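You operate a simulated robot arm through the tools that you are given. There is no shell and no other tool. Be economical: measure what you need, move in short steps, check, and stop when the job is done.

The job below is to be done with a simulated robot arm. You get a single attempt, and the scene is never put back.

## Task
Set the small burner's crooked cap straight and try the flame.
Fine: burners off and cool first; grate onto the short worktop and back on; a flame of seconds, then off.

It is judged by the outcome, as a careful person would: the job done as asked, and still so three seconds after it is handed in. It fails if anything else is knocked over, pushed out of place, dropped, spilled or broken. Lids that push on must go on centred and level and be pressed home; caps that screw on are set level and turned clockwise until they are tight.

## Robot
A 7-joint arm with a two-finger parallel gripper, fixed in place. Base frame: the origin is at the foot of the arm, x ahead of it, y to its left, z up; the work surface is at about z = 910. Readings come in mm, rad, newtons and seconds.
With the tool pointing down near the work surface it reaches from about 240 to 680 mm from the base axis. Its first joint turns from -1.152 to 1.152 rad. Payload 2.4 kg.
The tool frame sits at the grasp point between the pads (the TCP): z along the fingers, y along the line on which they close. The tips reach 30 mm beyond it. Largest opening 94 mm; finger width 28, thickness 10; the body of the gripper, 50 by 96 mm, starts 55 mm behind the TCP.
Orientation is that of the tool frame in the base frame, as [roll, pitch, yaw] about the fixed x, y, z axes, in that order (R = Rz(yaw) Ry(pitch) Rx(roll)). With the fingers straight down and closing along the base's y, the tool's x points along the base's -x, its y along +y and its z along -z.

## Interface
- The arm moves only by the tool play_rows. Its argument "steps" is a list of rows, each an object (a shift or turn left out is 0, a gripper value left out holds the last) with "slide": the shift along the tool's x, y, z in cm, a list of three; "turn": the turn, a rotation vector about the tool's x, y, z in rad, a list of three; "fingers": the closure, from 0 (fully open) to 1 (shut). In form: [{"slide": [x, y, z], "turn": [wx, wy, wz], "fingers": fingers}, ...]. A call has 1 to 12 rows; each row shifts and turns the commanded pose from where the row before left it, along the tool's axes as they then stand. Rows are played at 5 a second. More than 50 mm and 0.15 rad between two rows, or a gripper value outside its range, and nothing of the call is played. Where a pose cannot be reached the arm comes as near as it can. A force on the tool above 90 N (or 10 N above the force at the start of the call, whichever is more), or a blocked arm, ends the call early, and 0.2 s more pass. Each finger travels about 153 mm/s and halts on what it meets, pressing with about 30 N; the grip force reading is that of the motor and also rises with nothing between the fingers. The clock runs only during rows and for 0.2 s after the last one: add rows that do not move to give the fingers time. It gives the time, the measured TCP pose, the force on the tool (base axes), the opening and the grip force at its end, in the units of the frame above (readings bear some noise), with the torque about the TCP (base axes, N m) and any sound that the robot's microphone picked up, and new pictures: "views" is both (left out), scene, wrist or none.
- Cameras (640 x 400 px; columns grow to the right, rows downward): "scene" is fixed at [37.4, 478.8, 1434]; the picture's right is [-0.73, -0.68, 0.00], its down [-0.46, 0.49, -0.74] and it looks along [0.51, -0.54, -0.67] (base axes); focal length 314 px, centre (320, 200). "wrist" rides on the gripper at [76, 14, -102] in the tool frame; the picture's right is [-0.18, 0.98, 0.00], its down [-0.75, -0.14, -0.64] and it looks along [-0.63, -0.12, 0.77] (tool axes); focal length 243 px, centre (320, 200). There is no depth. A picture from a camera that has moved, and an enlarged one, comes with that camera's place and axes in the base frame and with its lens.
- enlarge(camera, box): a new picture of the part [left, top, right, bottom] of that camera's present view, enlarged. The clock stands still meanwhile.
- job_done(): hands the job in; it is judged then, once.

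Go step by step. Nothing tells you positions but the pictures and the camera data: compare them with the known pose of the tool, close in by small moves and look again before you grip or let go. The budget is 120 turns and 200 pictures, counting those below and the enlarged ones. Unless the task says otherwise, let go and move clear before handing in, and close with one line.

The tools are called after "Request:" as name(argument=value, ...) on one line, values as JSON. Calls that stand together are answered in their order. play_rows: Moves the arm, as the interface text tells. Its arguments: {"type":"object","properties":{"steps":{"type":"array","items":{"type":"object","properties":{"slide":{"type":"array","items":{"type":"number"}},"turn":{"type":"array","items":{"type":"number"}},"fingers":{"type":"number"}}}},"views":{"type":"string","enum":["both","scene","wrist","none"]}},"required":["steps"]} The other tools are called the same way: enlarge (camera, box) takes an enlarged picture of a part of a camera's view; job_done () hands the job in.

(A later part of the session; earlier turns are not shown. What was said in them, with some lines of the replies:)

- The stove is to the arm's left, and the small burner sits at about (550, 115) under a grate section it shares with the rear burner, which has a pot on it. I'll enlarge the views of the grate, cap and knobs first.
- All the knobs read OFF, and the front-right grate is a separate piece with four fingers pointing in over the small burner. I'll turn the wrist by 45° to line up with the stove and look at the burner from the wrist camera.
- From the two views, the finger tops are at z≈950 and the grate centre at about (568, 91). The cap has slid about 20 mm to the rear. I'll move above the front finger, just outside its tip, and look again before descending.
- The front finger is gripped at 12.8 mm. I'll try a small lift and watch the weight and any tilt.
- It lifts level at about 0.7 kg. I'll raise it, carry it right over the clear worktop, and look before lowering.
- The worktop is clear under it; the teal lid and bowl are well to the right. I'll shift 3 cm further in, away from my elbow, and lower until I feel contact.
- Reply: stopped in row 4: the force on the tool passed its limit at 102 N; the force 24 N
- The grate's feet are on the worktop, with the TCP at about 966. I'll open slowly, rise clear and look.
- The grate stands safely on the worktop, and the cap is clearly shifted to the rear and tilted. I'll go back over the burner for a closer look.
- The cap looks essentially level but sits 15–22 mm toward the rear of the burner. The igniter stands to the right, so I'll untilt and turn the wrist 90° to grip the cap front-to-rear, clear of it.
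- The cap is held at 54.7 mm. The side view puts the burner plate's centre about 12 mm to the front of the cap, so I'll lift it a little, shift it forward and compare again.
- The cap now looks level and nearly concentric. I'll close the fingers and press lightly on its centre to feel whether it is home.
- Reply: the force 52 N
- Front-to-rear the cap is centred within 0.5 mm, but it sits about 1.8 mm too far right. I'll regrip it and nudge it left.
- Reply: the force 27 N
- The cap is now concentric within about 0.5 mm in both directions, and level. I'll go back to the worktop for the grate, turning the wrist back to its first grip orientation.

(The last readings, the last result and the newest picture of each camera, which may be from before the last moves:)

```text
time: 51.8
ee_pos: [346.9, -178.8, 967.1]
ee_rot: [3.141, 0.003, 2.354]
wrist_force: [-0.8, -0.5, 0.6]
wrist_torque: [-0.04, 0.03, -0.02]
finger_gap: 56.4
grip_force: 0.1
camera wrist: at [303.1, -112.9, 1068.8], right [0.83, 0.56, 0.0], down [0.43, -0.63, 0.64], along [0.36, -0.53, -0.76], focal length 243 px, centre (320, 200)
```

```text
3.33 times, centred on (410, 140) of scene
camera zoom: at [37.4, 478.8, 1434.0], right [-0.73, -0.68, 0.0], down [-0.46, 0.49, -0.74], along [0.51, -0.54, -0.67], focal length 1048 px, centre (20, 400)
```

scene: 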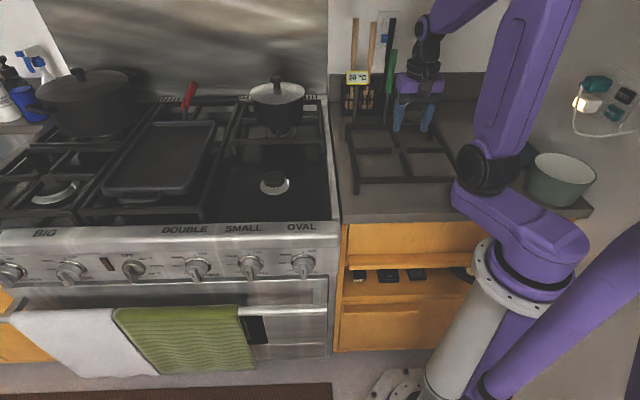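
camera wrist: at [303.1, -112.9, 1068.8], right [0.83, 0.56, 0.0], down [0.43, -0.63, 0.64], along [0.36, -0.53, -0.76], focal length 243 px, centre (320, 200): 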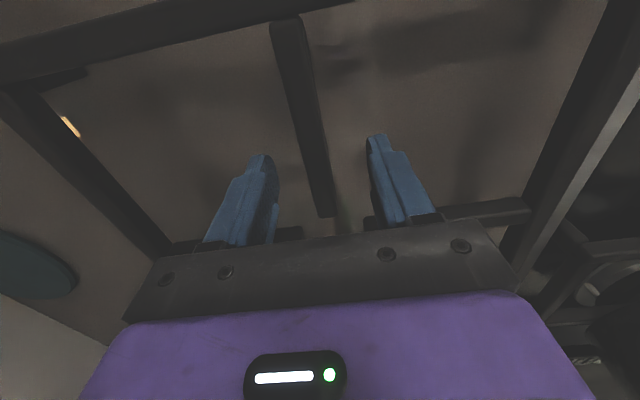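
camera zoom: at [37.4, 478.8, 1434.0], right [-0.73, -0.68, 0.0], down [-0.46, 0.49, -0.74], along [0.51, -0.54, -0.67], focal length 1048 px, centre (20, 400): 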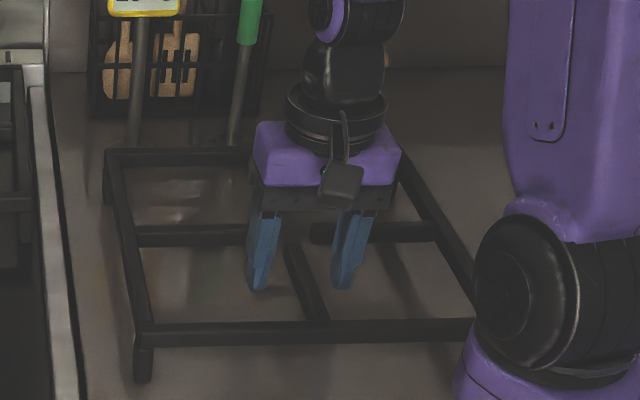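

Request:
play_rows(steps=[{"slide": [0, 0, 0.2], "fingers": 0.6}, {"fingers": 0.75}, {"fingers": 0.9}, {"fingers": 1.0}, {}, {"slide": [0, 0, -0.5]}, {"slide": [0, 0, -1.0]}, {}], views="wrist")

Request:
enlarge(camera="scene", box=[340, 80, 480, 200])

```text
time: 53.5
ee_pos: [348.2, -177.0, 980.8]
ee_rot: [-3.141, 0.001, 2.353]
wrist_force: [0.5, -0.3, -7.5]
wrist_torque: [0.29, 0.26, -0.02]
finger_gap: 12.9
grip_force: 30.3
camera wrist: at [304.7, -112.9, 1082.7], right [0.83, 0.56, 0.0], down [0.43, -0.63, 0.64], along [0.36, -0.53, -0.77], focal length 243 px, centre (320, 200)
```

wrist: 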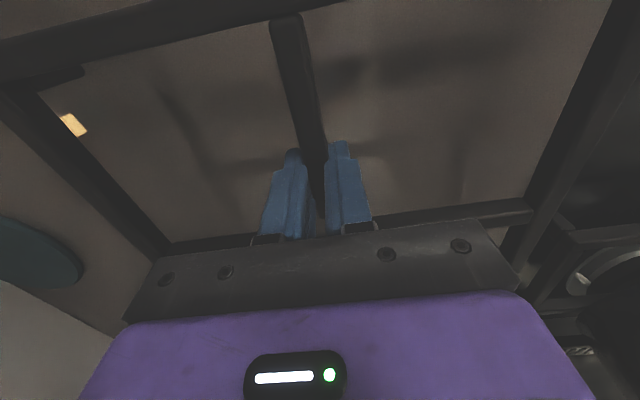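

```text
3.33 times, centred on (410, 140) of scene
camera zoom: at [37.5, 478.8, 1434.0], right [-0.73, -0.68, 0.0], down [-0.46, 0.49, -0.74], along [0.51, -0.54, -0.67], focal length 1048 px, centre (20, 400)
```

zoom: 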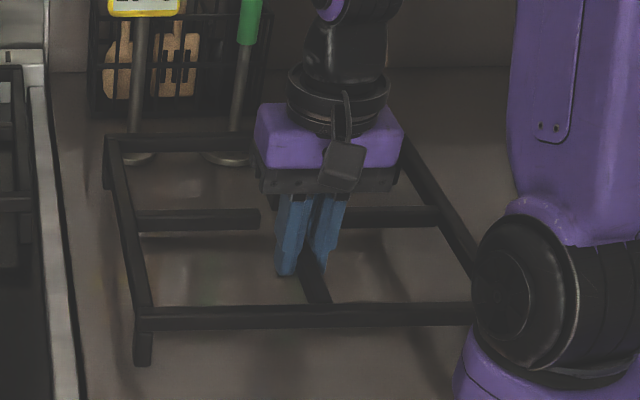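

Request:
play_rows(steps=[{"slide": [0, 0, -3]}, {"slide": [0, 0, -2.5]}, {"slide": [1.5, 3.0, 0]}, {"slide": [1.5, 4.2, 0]}, {"slide": [1.5, 4.4, 0]}, {"slide": [1.5, 4.4, 0]}, {"slide": [1.4, 4.4, 0]}, {"slide": [0, 4.4, 0]}, {"slide": [0, 4.2, 0]}, {"slide": [0, 3.0, 0]}, {"slide": [0, 2.5, 0]}, {}], views="both")

Request:
enlarge(camera="scene", box=[190, 90, 350, 240])

```text
time: 56.1
ee_pos: [539.7, 116.2, 1036.1]
ee_rot: [-3.141, 0.003, 2.353]
wrist_force: [0.1, 0.5, -6.0]
wrist_torque: [0.26, 0.24, -0.03]
finger_gap: 12.9
grip_force: 29.6
camera wrist: at [496.9, 181.3, 1138.5], right [0.83, 0.56, 0.0], down [0.43, -0.63, 0.64], along [0.36, -0.53, -0.76], focal length 243 px, centre (320, 200)
```

scene: 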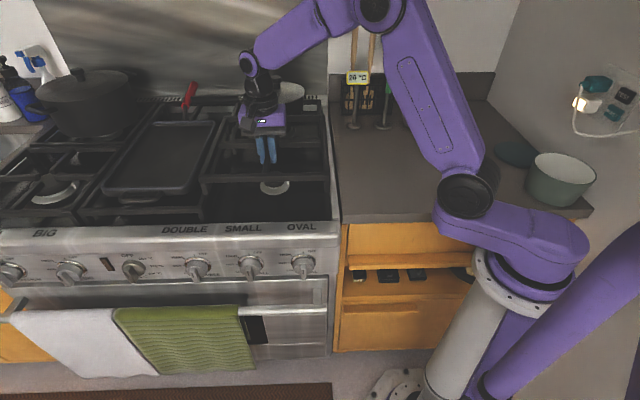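
wrist: 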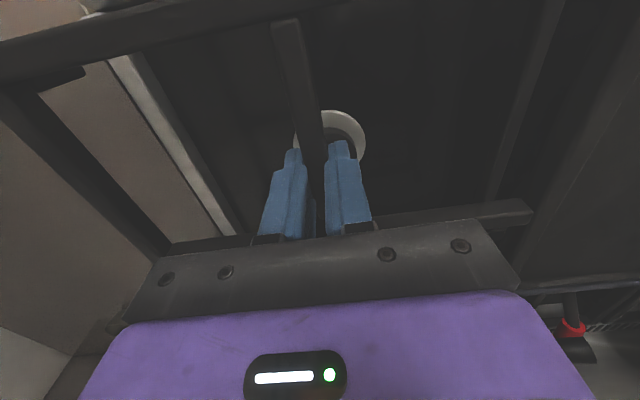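

```text
2.67 times, centred on (270, 165) of scene
camera zoom: at [37.5, 478.8, 1434.0], right [-0.73, -0.68, 0.0], down [-0.46, 0.49, -0.74], along [0.51, -0.54, -0.67], focal length 838 px, centre (453, 293)
```

zoom: 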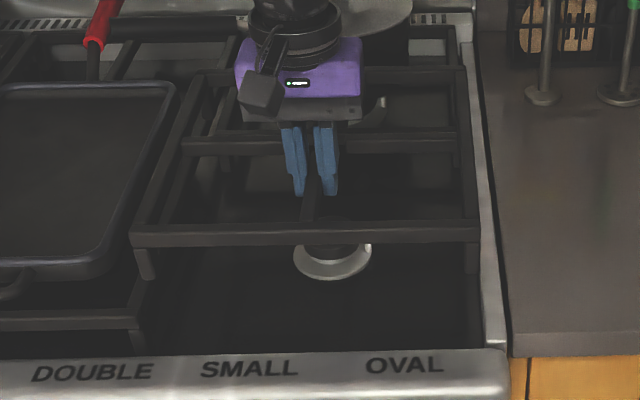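

Request:
play_rows(steps=[{"slide": [0, 0.1, 2.5]}, {"slide": [0, 0, 2.2]}, {"slide": [0, 0, 1.5]}, {}], views="wrist")

Request:
enlarge(camera="scene", box=[190, 90, 350, 240])

```text
time: 57.1
ee_pos: [541.9, 117.3, 974.4]
ee_rot: [3.14, 0.005, 2.355]
wrist_force: [-0.3, -0.2, -7.2]
wrist_torque: [0.28, 0.27, 0.0]
finger_gap: 12.8
grip_force: 30.1
camera wrist: at [497.8, 181.9, 1076.3], right [0.83, 0.56, 0.0], down [0.43, -0.63, 0.64], along [0.36, -0.53, -0.76], focal length 243 px, centre (320, 200)
```

wrist: 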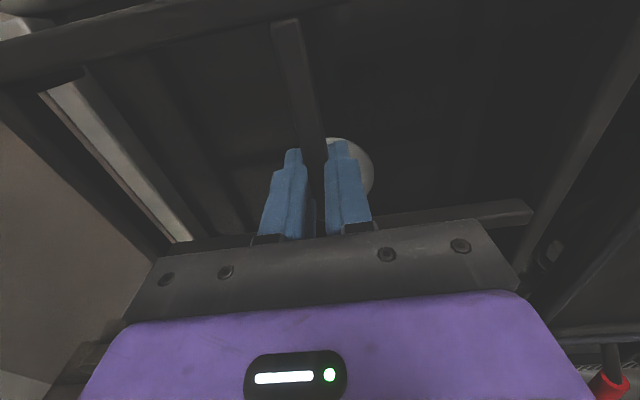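

```text
2.67 times, centred on (270, 165) of scene
camera zoom: at [37.5, 478.8, 1434.0], right [-0.73, -0.68, 0.0], down [-0.46, 0.49, -0.74], along [0.51, -0.54, -0.67], focal length 838 px, centre (453, 293)
```

zoom: 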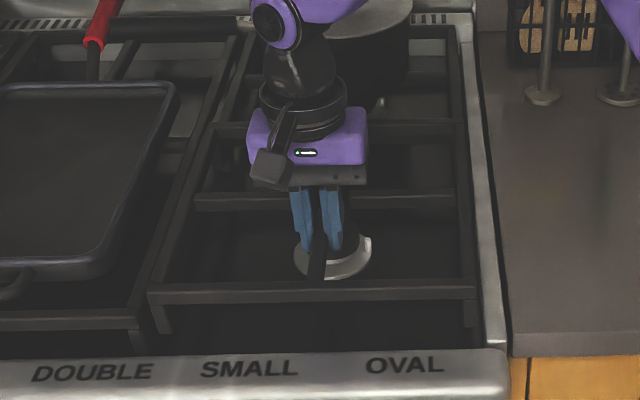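

Request:
play_rows(steps=[{"slide": [0.45, 0, 0]}, {"slide": [0, 0, 1.0]}, {"slide": [0, 0, 0.6]}, {}], views="wrist")

Request:
enlarge(camera="scene", box=[200, 70, 350, 220])

Request:
enlarge(camera="scene", box=[220, 130, 320, 230])

```text
time: 58.1
ee_pos: [538.2, 119.5, 957.6]
ee_rot: [-3.141, 0.002, 2.356]
wrist_force: [-0.6, 0.0, -6.5]
wrist_torque: [0.27, 0.28, 0.01]
finger_gap: 12.9
grip_force: 30.9
camera wrist: at [494.0, 184.2, 1060.4], right [0.83, 0.56, 0.0], down [0.43, -0.63, 0.64], along [0.36, -0.53, -0.76], focal length 243 px, centre (320, 200)
```

wrist: 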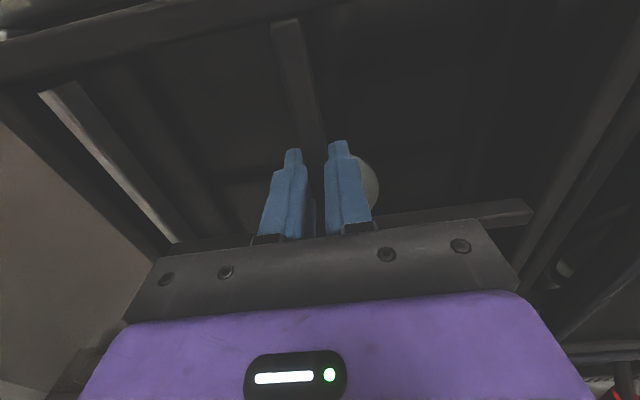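

```text
2.67 times, centred on (275, 145) of scene
camera zoom: at [37.5, 478.8, 1434.0], right [-0.73, -0.68, 0.0], down [-0.46, 0.49, -0.74], along [0.51, -0.54, -0.67], focal length 838 px, centre (440, 347)
```

zoom: 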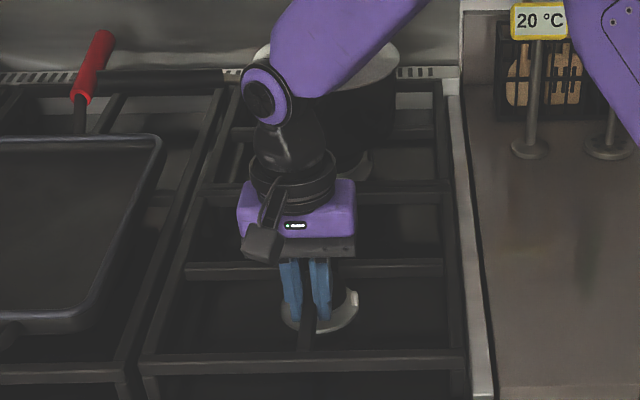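

```text
4.00 times, centred on (270, 180) of scene
camera zoom: at [37.5, 478.8, 1434.0], right [-0.73, -0.68, 0.0], down [-0.46, 0.49, -0.74], along [0.51, -0.54, -0.67], focal length 1257 px, centre (520, 280)
```

zoom: 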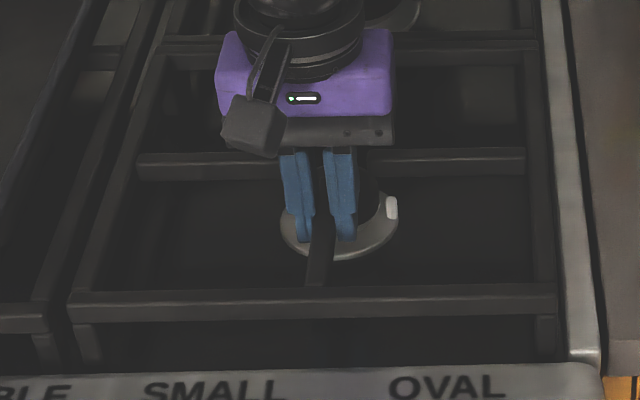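

Request:
play_rows(steps=[{"slide": [0.1, 0, 0.3]}, {"slide": [0, 0, 0.2]}, {"slide": [0, 0, 0.1]}, {}], views="none")

Request:
enlarge(camera="scene", box=[220, 130, 320, 230])

```text
time: 59.1
ee_pos: [536.9, 120.1, 952.5]
ee_rot: [3.141, 0.003, 2.356]
wrist_force: [0.8, -0.9, -7.0]
wrist_torque: [0.27, 0.23, -0.01]
finger_gap: 12.8
grip_force: 30.0
```

```text
4.00 times, centred on (270, 180) of scene
camera zoom: at [37.5, 478.8, 1434.0], right [-0.73, -0.68, 0.0], down [-0.46, 0.49, -0.74], along [0.51, -0.54, -0.67], focal length 1257 px, centre (520, 280)
```

zoom: 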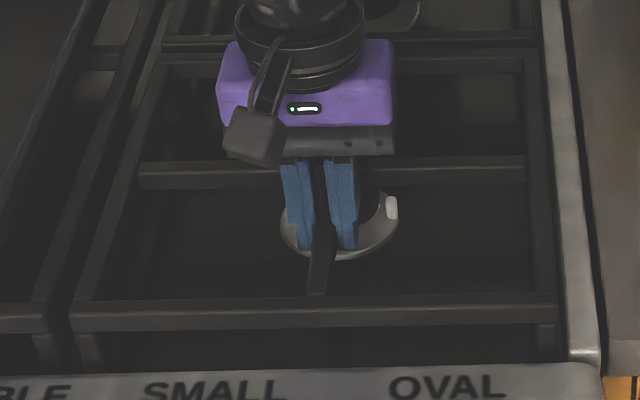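

Request:
play_rows(steps=[{"slide": [0, 0, 0.15]}, {"slide": [0, 0, 0.1]}, {}], views="none")

```text
time: 60.0
ee_pos: [537.3, 120.5, 951.4]
ee_rot: [3.138, 0.005, 2.355]
wrist_force: [-5.8, 0.3, 17.2]
wrist_torque: [-0.17, 0.09, -0.18]
finger_gap: 12.7
grip_force: 29.7
```

Request:
play_rows(steps=[{"slide": [0, 0, -0.1]}, {"fingers": 0.85}, {"fingers": 0.65}, {"fingers": 0.4}, {"slide": [0, 0, -3]}, {"slide": [0, 0, -4]}, {"slide": [4, 0, -4]}, {"slide": [4, 0, 0]}, {"slide": [4, 0, 0]}, {}], views="both")

Request:
enlarge(camera="scene", box=[200, 70, 350, 220])

Request:
enlarge(camera="wrist", box=[240, 100, 420, 240])

```text
refused: row 7 steps farther than a row can; nothing moved
```

```text
2.67 times, centred on (275, 145) of scene
camera zoom: at [36.9, 478.7, 1434.0], right [-0.73, -0.68, 0.0], down [-0.46, 0.49, -0.74], along [0.51, -0.54, -0.67], focal length 838 px, centre (440, 347)
```

zoom: 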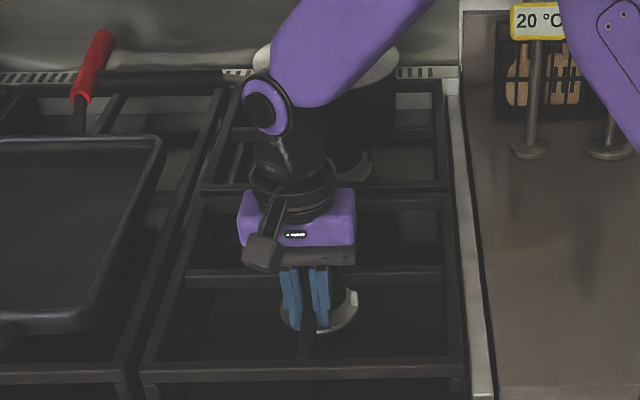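

```text
2.86 times, centred on (330, 170) of wrist
camera zoom: at [493.0, 185.5, 1052.7], right [0.83, 0.56, 0.0], down [0.43, -0.63, 0.65], along [0.37, -0.53, -0.76], focal length 693 px, centre (291, 286)
```

zoom: 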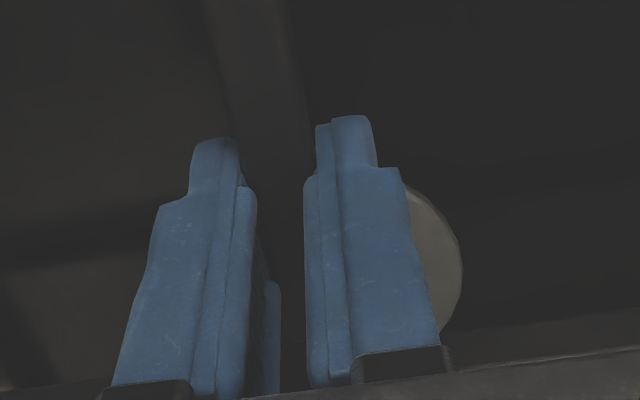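

Request:
play_rows(steps=[{"slide": [0, 0, -0.1]}, {"fingers": 0.85}, {"fingers": 0.65}, {"fingers": 0.4}, {"slide": [0, 0, -3]}, {"slide": [0, 0, -4]}, {"slide": [0, 0, -4]}, {"slide": [4, 0, 0]}, {"slide": [4, 0, 0]}, {"slide": [4, 0, 0]}, {}], views="both")

Request:
enlarge(camera="scene", box=[200, 70, 350, 220])

Request:
enlarge(camera="wrist", box=[240, 100, 420, 240])

```text
time: 62.4
ee_pos: [449.8, 207.6, 1060.2]
ee_rot: [3.141, 0.005, 2.351]
wrist_force: [0.7, 0.9, -1.1]
wrist_torque: [0.0, -0.02, 0.01]
finger_gap: 56.1
grip_force: 0.1
camera wrist: at [406.8, 272.9, 1162.6], right [0.83, 0.56, 0.0], down [0.43, -0.63, 0.64], along [0.36, -0.53, -0.76], focal length 243 px, centre (320, 200)
```

scene: 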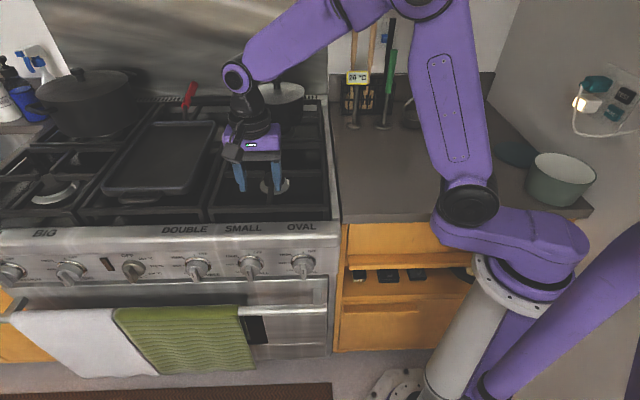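
wrist: 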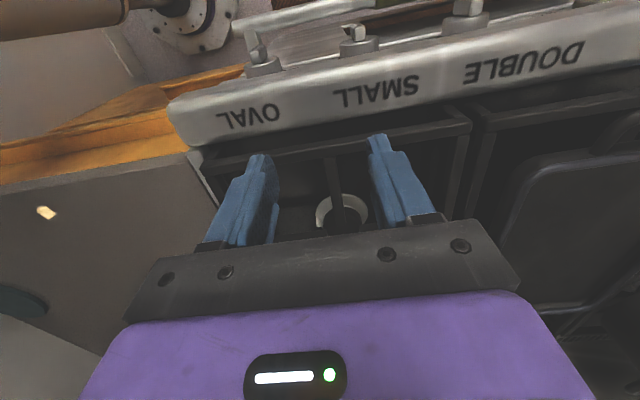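

```text
2.67 times, centred on (275, 145) of scene
camera zoom: at [37.3, 478.8, 1434.0], right [-0.73, -0.68, 0.0], down [-0.46, 0.49, -0.74], along [0.51, -0.54, -0.67], focal length 838 px, centre (440, 347)
```

zoom: 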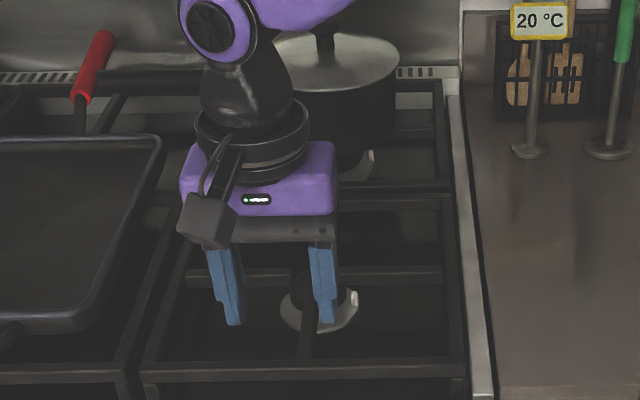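

```text
2.86 times, centred on (330, 170) of wrist
camera zoom: at [406.8, 272.9, 1162.6], right [0.83, 0.56, 0.0], down [0.43, -0.63, 0.64], along [0.36, -0.53, -0.76], focal length 693 px, centre (291, 286)
```

zoom: 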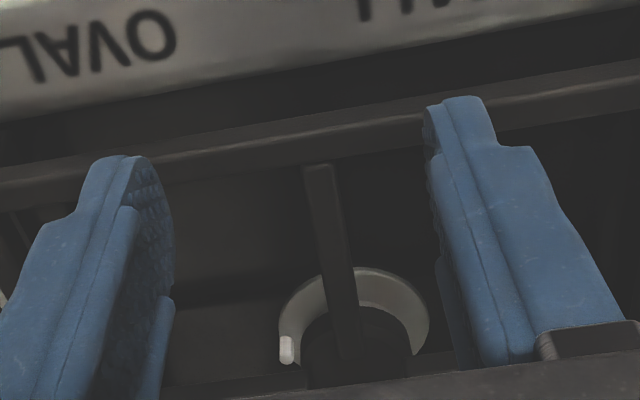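

The grate is seated back where it was. Next is the SMALL knob, so I'll take a closer look at it from here.

Request:
enlarge(camera="wrist", box=[220, 0, 520, 120])

Request:
enlarge(camera="scene", box=[230, 240, 290, 290])

```text
2.13 times, centred on (370, 60) of wrist
camera zoom: at [406.8, 272.9, 1162.6], right [0.83, 0.56, 0.0], down [0.43, -0.63, 0.64], along [0.36, -0.53, -0.76], focal length 518 px, centre (213, 499)
```

zoom: 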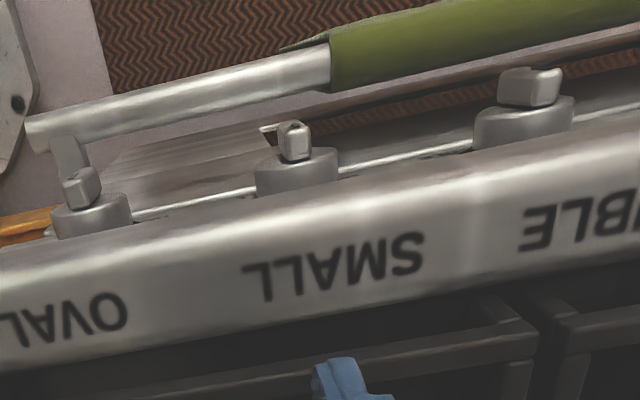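

```text
8.00 times, centred on (260, 265) of scene
camera zoom: at [37.3, 478.8, 1434.0], right [-0.73, -0.68, 0.0], down [-0.46, 0.49, -0.74], along [0.51, -0.54, -0.67], focal length 2515 px, centre (800, -320)
```

zoom: 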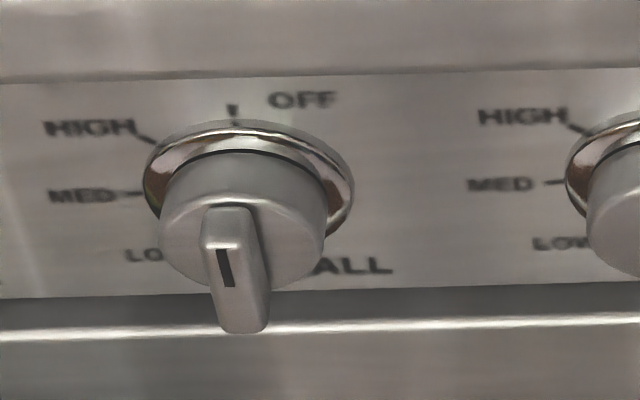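

I place the knob axis at s≈519 (along the stove), z≈803, with the handle front at d≈125. I'll back off in front of the stove and tilt the tool toward horizontal so I can pinch the handle.

Request:
play_rows(steps=[{"slide": [4.5, 1.8, 0], "fingers": 0.5}, {"slide": [4.5, 1.8, 0]}, {"slide": [4.5, 1.8, 0]}, {"turn": [0, -0.1375, 0]}, {"turn": [0, -0.1375, 0]}, {"turn": [0, -0.1375, 0]}, {"turn": [0, -0.1375, 0]}, {"turn": [0, -0.1375, 0]}, {"turn": [0, -0.1375, 0]}, {"turn": [0, -0.1375, 0]}, {"turn": [0, -0.1375, 0]}, {}], views="both")

```text
time: 65.0
ee_pos: [395.2, 339.2, 1059.7]
ee_rot: [3.14, 1.107, 2.353]
wrist_force: [-0.8, -0.2, 0.0]
wrist_torque: [-0.01, -0.02, 0.0]
finger_gap: 47.1
grip_force: 0.0
camera wrist: at [317.6, 438.5, 1037.6], right [0.75, 0.64, 0.17], down [-0.27, 0.07, 0.96], along [0.6, -0.77, 0.22], focal length 243 px, centre (320, 200)
```

scene: 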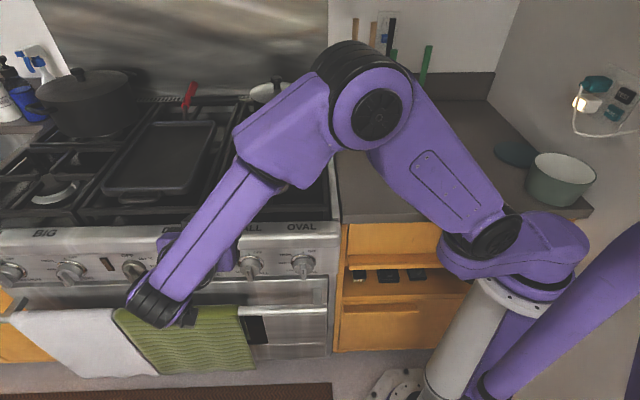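
wrist: 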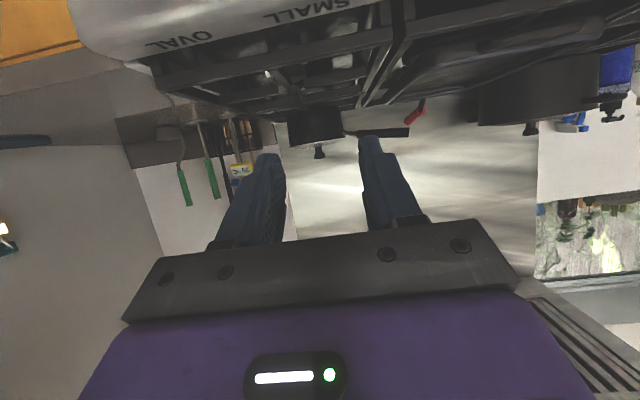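

Request:
play_rows(steps=[{"slide": [4.02, 0, 2.01]}, {"slide": [4.02, 0, 2.01]}, {"slide": [4.02, 0, 2.01]}, {}], views="both")

```text
time: 66.0
ee_pos: [396.0, 337.9, 922.0]
ee_rot: [3.138, 1.102, 2.351]
wrist_force: [0.7, -0.3, -0.3]
wrist_torque: [0.03, 0.02, 0.01]
finger_gap: 46.9
grip_force: 0.0
camera wrist: at [317.8, 437.7, 900.8], right [0.75, 0.63, 0.17], down [-0.27, 0.07, 0.96], along [0.6, -0.77, 0.22], focal length 243 px, centre (320, 200)
```

scene: 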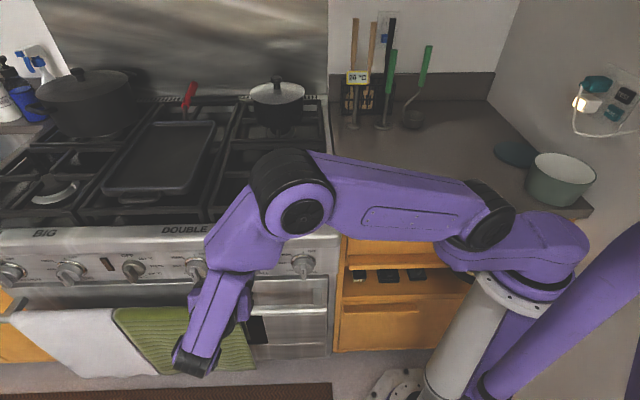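
wrist: 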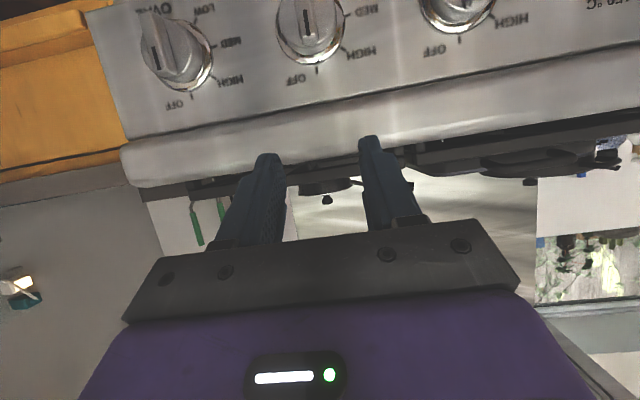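

Request:
play_rows(steps=[{"slide": [3.57, 0, 1.79]}, {"slide": [3.57, 0, 1.79]}, {}], views="both")

Request:
enlarge(camera="wrist", box=[200, 40, 440, 220])

```text
time: 66.8
ee_pos: [393.4, 338.4, 843.0]
ee_rot: [3.14, 1.104, 2.352]
wrist_force: [0.5, -0.3, 0.5]
wrist_torque: [0.0, 0.01, -0.02]
finger_gap: 46.9
grip_force: 0.2
camera wrist: at [315.8, 437.6, 820.0], right [0.75, 0.63, 0.17], down [-0.27, 0.07, 0.96], along [0.6, -0.77, 0.22], focal length 243 px, centre (320, 200)
```

scene: 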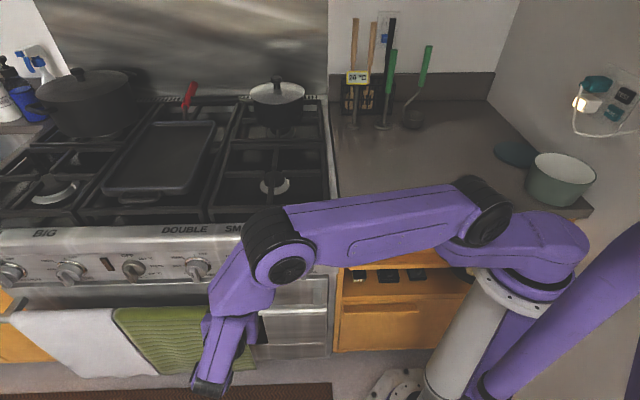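
wrist: 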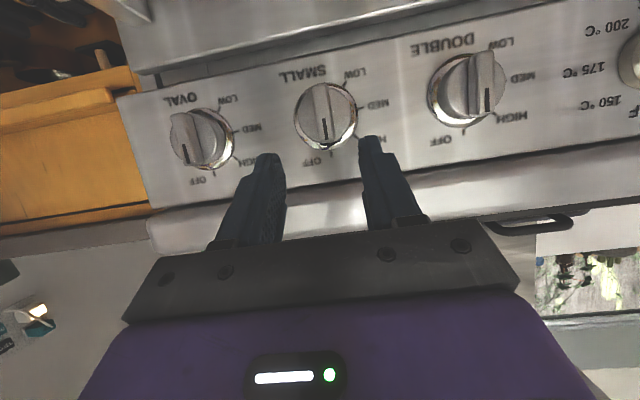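

```text
2.22 times, centred on (320, 130) of wrist
camera zoom: at [315.8, 437.6, 820.0], right [0.75, 0.63, 0.17], down [-0.27, 0.07, 0.96], along [0.6, -0.77, 0.22], focal length 539 px, centre (320, 356)
```

zoom: 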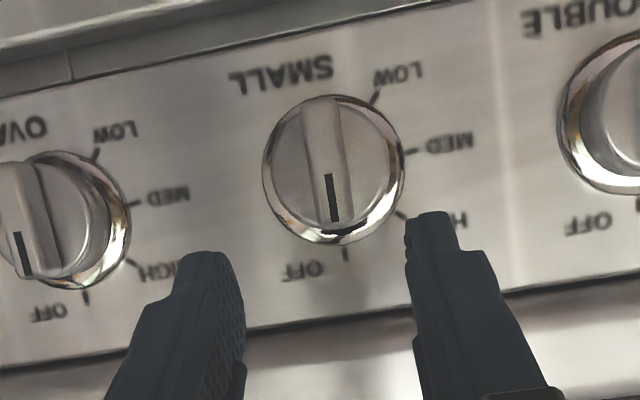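

Request:
play_rows(steps=[{"slide": [2.95, 0.36, 1.48]}, {"slide": [-1.04, 0, 2.06]}, {"slide": [-1.04, 0, 2.06]}, {}], views="both")

Request:
enlarge(camera="wrist", box=[230, 60, 410, 220])

```text
time: 67.8
ee_pos: [431.8, 309.2, 812.2]
ee_rot: [3.141, 1.103, 2.352]
wrist_force: [0.5, -0.8, -0.9]
wrist_torque: [-0.03, 0.02, -0.01]
finger_gap: 46.8
grip_force: 0.0
camera wrist: at [353.6, 409.7, 789.7], right [0.75, 0.63, 0.17], down [-0.27, 0.07, 0.96], along [0.6, -0.77, 0.22], focal length 243 px, centre (320, 200)
```

scene: 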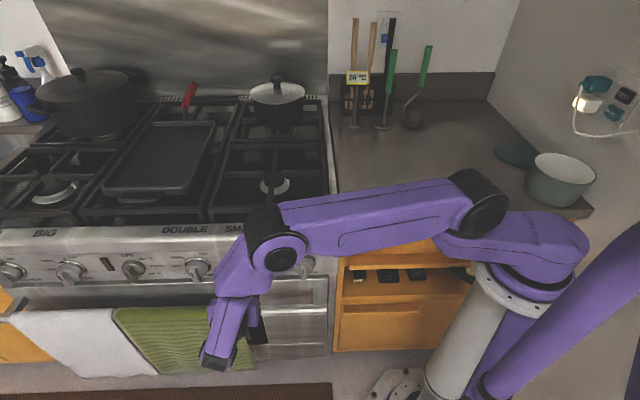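
wrist: 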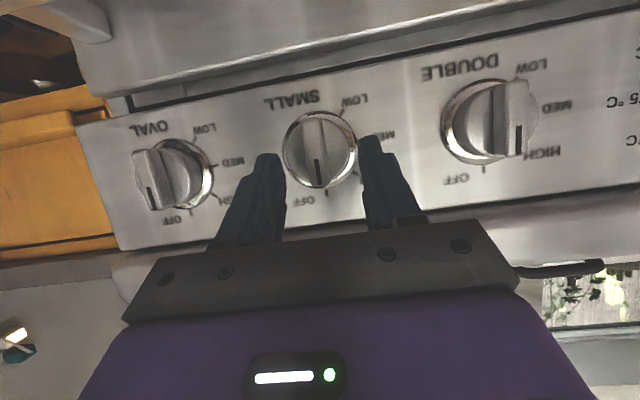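

```text
2.50 times, centred on (320, 140) of wrist
camera zoom: at [353.6, 409.7, 789.7], right [0.75, 0.63, 0.17], down [-0.27, 0.07, 0.96], along [0.6, -0.77, 0.22], focal length 606 px, centre (320, 350)
```

zoom: 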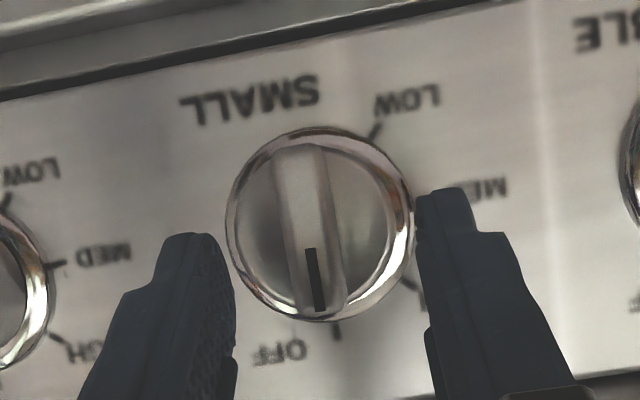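

Request:
play_rows(steps=[{"slide": [-0.2, -0.15, 1.0]}, {"slide": [-0.47, 0, 0.95]}, {}], views="wrist")

Request:
enlarge(camera="wrist", box=[230, 60, 410, 220])

```text
time: 68.5
ee_pos: [442.9, 295.2, 809.6]
ee_rot: [3.14, 1.104, 2.352]
wrist_force: [0.4, 0.9, -0.1]
wrist_torque: [-0.02, 0.01, 0.02]
finger_gap: 46.7
grip_force: 0.0
camera wrist: at [365.7, 394.6, 787.6], right [0.75, 0.63, 0.17], down [-0.27, 0.07, 0.96], along [0.6, -0.77, 0.22], focal length 243 px, centre (320, 200)
```

wrist: 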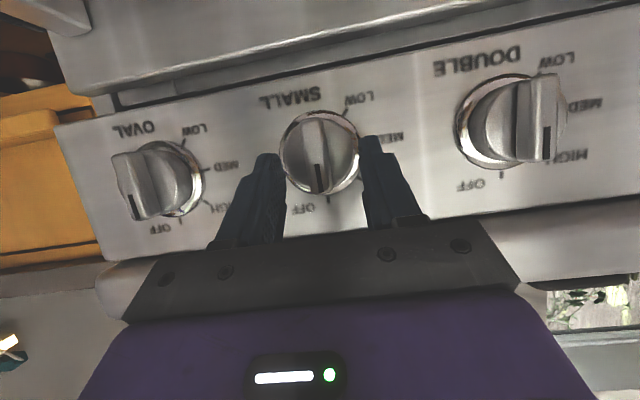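

```text
2.50 times, centred on (320, 140) of wrist
camera zoom: at [365.7, 394.6, 787.6], right [0.75, 0.63, 0.17], down [-0.27, 0.07, 0.96], along [0.6, -0.77, 0.22], focal length 606 px, centre (320, 350)
```

zoom: 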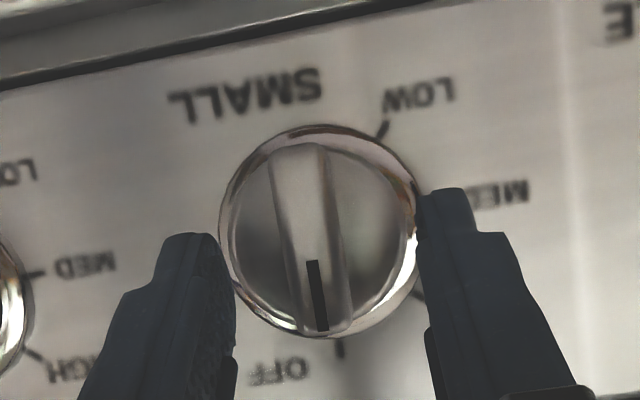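

Request:
play_rows(steps=[{"slide": [-0.13, -0.4, 0.27], "fingers": 0.65}, {"fingers": 0.72}, {}], views="wrist")

Request:
enlarge(camera="wrist", box=[230, 60, 410, 220])

```text
time: 69.3
ee_pos: [442.4, 289.7, 808.9]
ee_rot: [3.14, 1.102, 2.353]
wrist_force: [0.4, -1.1, -0.5]
wrist_torque: [-0.01, 0.03, 0.02]
finger_gap: 26.5
grip_force: 0.0
camera wrist: at [364.9, 389.6, 787.6], right [0.76, 0.63, 0.17], down [-0.27, 0.07, 0.96], along [0.6, -0.77, 0.22], focal length 243 px, centre (320, 200)
```

wrist: 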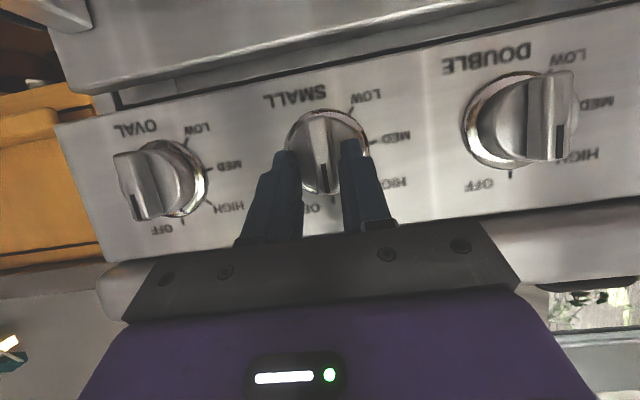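

```text
2.50 times, centred on (320, 140) of wrist
camera zoom: at [364.9, 389.6, 787.6], right [0.76, 0.63, 0.17], down [-0.27, 0.07, 0.96], along [0.6, -0.77, 0.22], focal length 606 px, centre (320, 350)
```

zoom: 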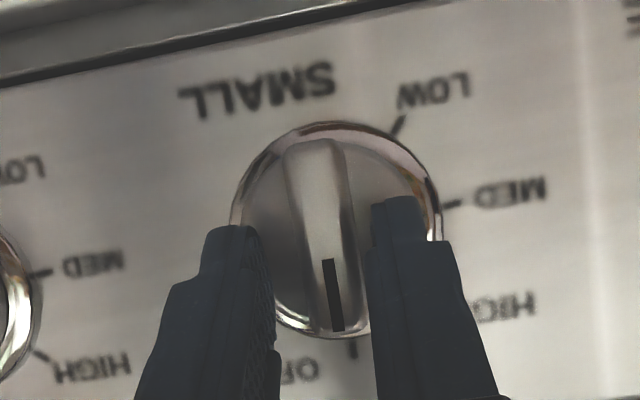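

Request:
play_rows(steps=[{"fingers": 0.8}, {"fingers": 0.88}, {"fingers": 0.96}, {"fingers": 1.0}, {}], views="wrist")

Request:
enlarge(camera="wrist", box=[230, 60, 410, 220])

```text
time: 70.5
ee_pos: [444.1, 290.5, 810.4]
ee_rot: [3.133, 1.102, 2.349]
wrist_force: [17.9, 11.0, -2.1]
wrist_torque: [0.57, 0.28, 0.42]
finger_gap: 15.0
grip_force: 44.8
camera wrist: at [365.7, 390.8, 788.0], right [0.75, 0.64, 0.17], down [-0.27, 0.06, 0.96], along [0.6, -0.77, 0.22], focal length 243 px, centre (320, 200)
```

wrist: 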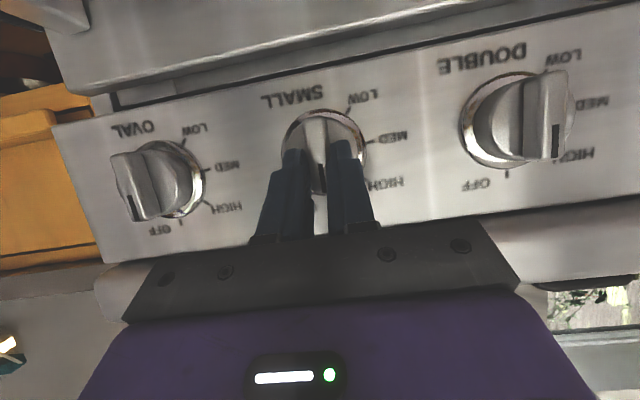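

```text
2.50 times, centred on (320, 140) of wrist
camera zoom: at [365.7, 390.8, 788.0], right [0.75, 0.64, 0.17], down [-0.27, 0.06, 0.96], along [0.6, -0.77, 0.22], focal length 606 px, centre (320, 350)
```

zoom: 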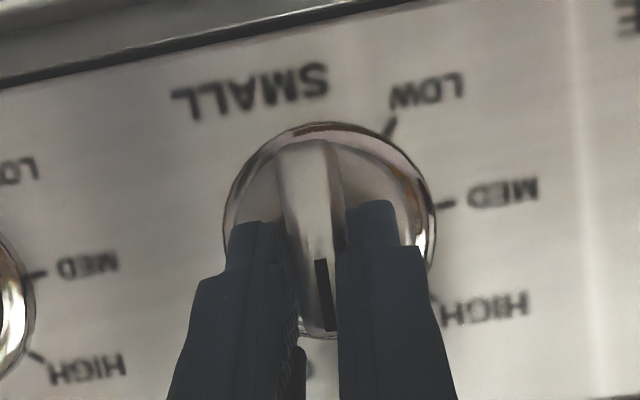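

The handle is pinched at 15 mm. I'll relieve the small side load and turn counter-clockwise about 48° to HIGH.

Request:
play_rows(steps=[{"slide": [0, 0.1, 0]}, {"slide": [0, 0.113, 0], "turn": [0.0475, 0, -0.0937]}, {"slide": [0, 0.113, 0], "turn": [0.0475, 0, -0.0937]}, {"slide": [0, 0.113, 0], "turn": [0.0475, 0, -0.0937]}, {"slide": [0, 0.113, 0], "turn": [0.0475, 0, -0.0937]}, {"slide": [0, 0.113, 0], "turn": [0.0475, 0, -0.0937]}, {"slide": [0, 0.113, 0], "turn": [0.0475, 0, -0.0937]}, {"slide": [0, 0.113, 0], "turn": [0.0475, 0, -0.0937]}, {"slide": [0, 0.113, 0], "turn": [0.0475, 0, -0.0937]}, {}], views="both")

Request:
enlarge(camera="scene", box=[230, 140, 320, 220])

Request:
enlarge(camera="wrist", box=[200, 40, 440, 240])

```text
time: 72.8
ee_pos: [451.4, 298.9, 804.7]
ee_rot: [-1.97, 0.638, -2.953]
wrist_force: [28.4, 23.8, -20.7]
wrist_torque: [0.67, -0.14, 0.63]
finger_gap: 14.9
grip_force: 45.1
camera wrist: at [357.8, 383.1, 780.8], right [0.6, 0.5, -0.62], down [0.27, 0.6, 0.75], along [0.75, -0.62, 0.23], focal length 243 px, centre (320, 200)
```

scene: 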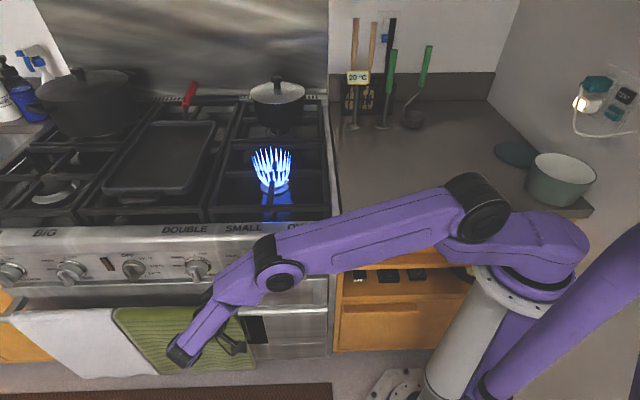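
wrist: 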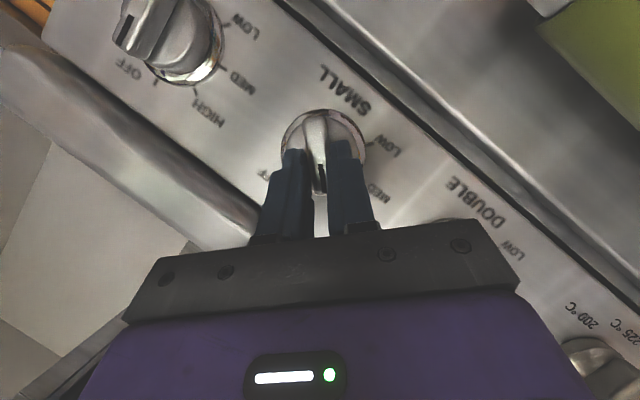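

```text
5.00 times, centred on (275, 180) of scene
camera zoom: at [38.3, 479.5, 1433.7], right [-0.73, -0.68, 0.0], down [-0.46, 0.49, -0.74], along [0.51, -0.54, -0.67], focal length 1572 px, centre (545, 300)
```

zoom: 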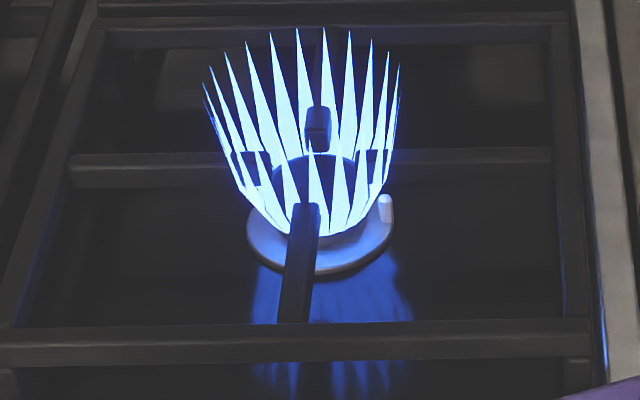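

```text
2.00 times, centred on (320, 140) of wrist
camera zoom: at [357.8, 383.1, 780.8], right [0.6, 0.5, -0.62], down [0.27, 0.6, 0.75], along [0.75, -0.62, 0.23], focal length 485 px, centre (320, 320)
```

zoom: 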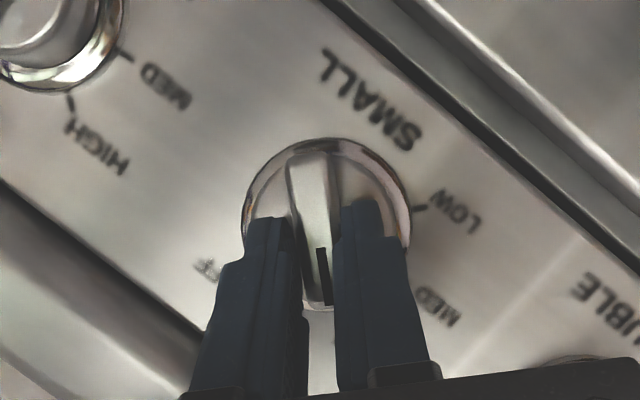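

The flame lit as an even blue ring all the way round. I'll let it burn about two more seconds, then turn the knob back to OFF.

Request:
play_rows(steps=[{}, {}, {}, {"slide": [0, -0.113, 0], "turn": [-0.0475, 0, 0.0937]}, {"slide": [0, -0.113, 0], "turn": [-0.0475, 0, 0.0937]}, {"slide": [0, -0.113, 0], "turn": [-0.0475, 0, 0.0937]}, {"slide": [0, -0.113, 0], "turn": [-0.0475, 0, 0.0937]}, {"slide": [0, -0.113, 0], "turn": [-0.0475, 0, 0.0937]}, {"slide": [0, -0.113, 0], "turn": [-0.0475, 0, 0.0937]}, {"slide": [0, -0.113, 0], "turn": [-0.0475, 0, 0.0937]}, {"slide": [0, -0.113, 0], "turn": [-0.0475, 0, 0.0937]}, {}], views="both")

Request:
enlarge(camera="wrist", box=[230, 60, 410, 220])

Request:
enlarge(camera="scene", box=[230, 140, 320, 220])

```text
time: 75.3
ee_pos: [443.2, 291.0, 809.8]
ee_rot: [3.136, 1.098, 2.35]
wrist_force: [14.7, 7.1, -23.6]
wrist_torque: [0.32, 0.0, 0.36]
finger_gap: 14.9
grip_force: 45.4
camera wrist: at [365.9, 391.3, 788.4], right [0.76, 0.63, 0.17], down [-0.26, 0.06, 0.96], along [0.6, -0.77, 0.21], focal length 243 px, centre (320, 200)
```

scene: 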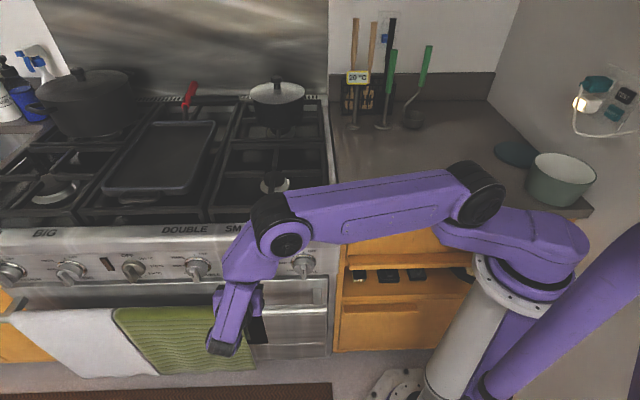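
wrist: 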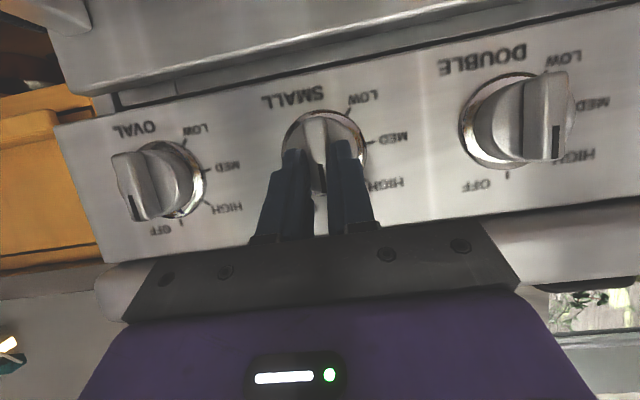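

```text
2.50 times, centred on (320, 140) of wrist
camera zoom: at [365.9, 391.3, 788.4], right [0.76, 0.63, 0.17], down [-0.26, 0.06, 0.96], along [0.6, -0.77, 0.21], focal length 606 px, centre (320, 350)
```

zoom: 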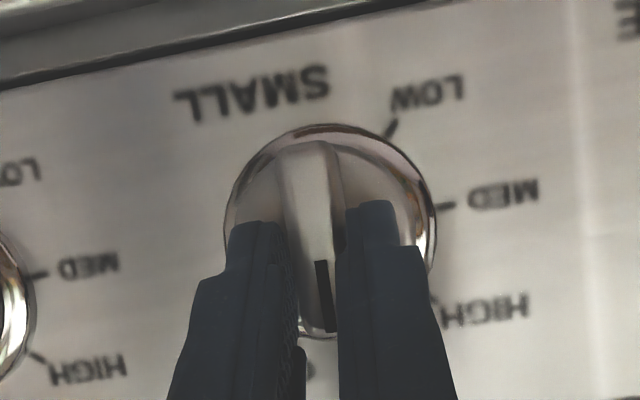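

```text
5.00 times, centred on (275, 180) of scene
camera zoom: at [38.1, 479.2, 1433.8], right [-0.73, -0.68, 0.0], down [-0.46, 0.49, -0.74], along [0.51, -0.54, -0.67], focal length 1572 px, centre (545, 300)
```

zoom: 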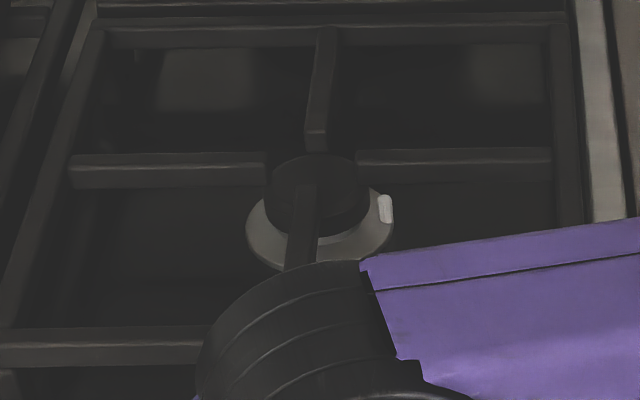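

The flame is out and the knob is at OFF. I'll add a touch more clockwise to be sure, let go and back straight out.

Request:
play_rows(steps=[{"slide": [0, -0.03, 0], "turn": [-0.018, 0, 0.036]}, {}, {"slide": [0.1, 0, 0.05], "turn": [0.018, 0, -0.036]}, {"fingers": 0.8}, {"fingers": 0.65}, {"fingers": 0.5}, {"slide": [1.8, 0, -3.6]}, {"slide": [1.8, 0, -3.6]}, {}], views="both")

Request:
enlarge(camera="wrist", box=[230, 40, 410, 200])

```text
time: 77.3
ee_pos: [383.8, 351.3, 811.1]
ee_rot: [-3.141, 1.105, 2.353]
wrist_force: [-0.1, -0.2, -0.1]
wrist_torque: [0.02, 0.03, 0.02]
finger_gap: 47.1
grip_force: 0.1
camera wrist: at [306.2, 450.4, 788.4], right [0.76, 0.63, 0.16], down [-0.27, 0.07, 0.96], along [0.6, -0.77, 0.22], focal length 243 px, centre (320, 200)
```

scene: 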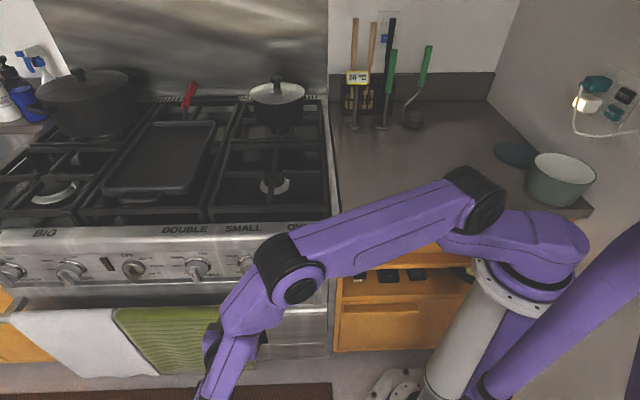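
wrist: 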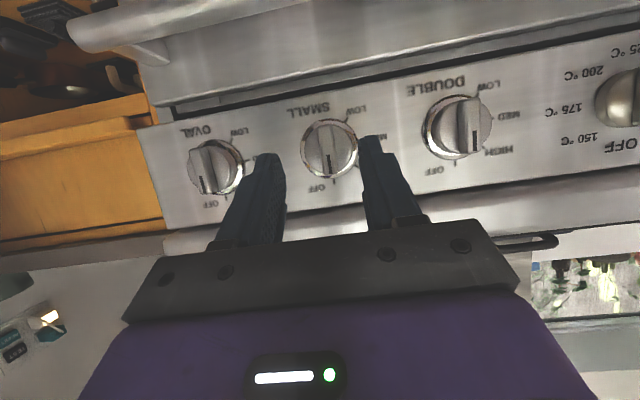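

```text
2.50 times, centred on (320, 120) of wrist
camera zoom: at [306.2, 450.4, 788.4], right [0.76, 0.63, 0.16], down [-0.27, 0.07, 0.96], along [0.6, -0.77, 0.22], focal length 606 px, centre (320, 400)
```

zoom: 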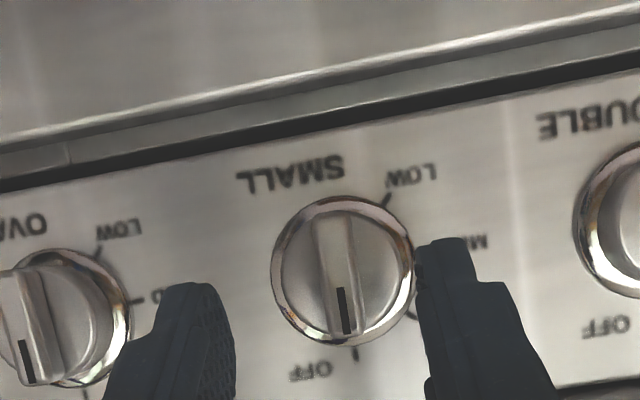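

The knob points to OFF. One last look at the grate and cap before handing in.

Request:
enlarge(camera="scene", box=[200, 70, 350, 220])

Request:
enlarge(camera="scene", box=[240, 150, 310, 215])

```text
2.67 times, centred on (275, 145) of scene
camera zoom: at [37.3, 478.8, 1434.0], right [-0.73, -0.68, 0.0], down [-0.46, 0.49, -0.74], along [0.51, -0.54, -0.67], focal length 838 px, centre (440, 347)
```

zoom: 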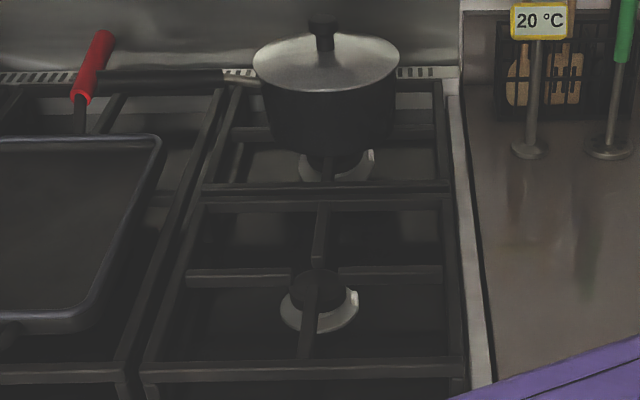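

```text
6.15 times, centred on (275, 182) of scene
camera zoom: at [37.3, 478.8, 1434.0], right [-0.73, -0.68, 0.0], down [-0.46, 0.49, -0.74], along [0.51, -0.54, -0.67], focal length 1934 px, centre (597, 308)
```

zoom: 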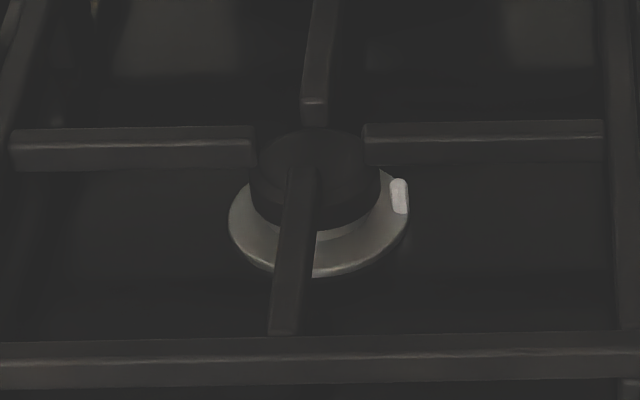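

The grate is back within a couple of mm of where it was, the cap is centred under it, and everything reads OFF. The arm is clear, so I'm handing in.

Request:
job_done()

```text
The job is handed in.
```

I set the small burner's cap centred and level and put the grate back. The burner lit with an even blue ring for a few seconds, and the knob is back at OFF.
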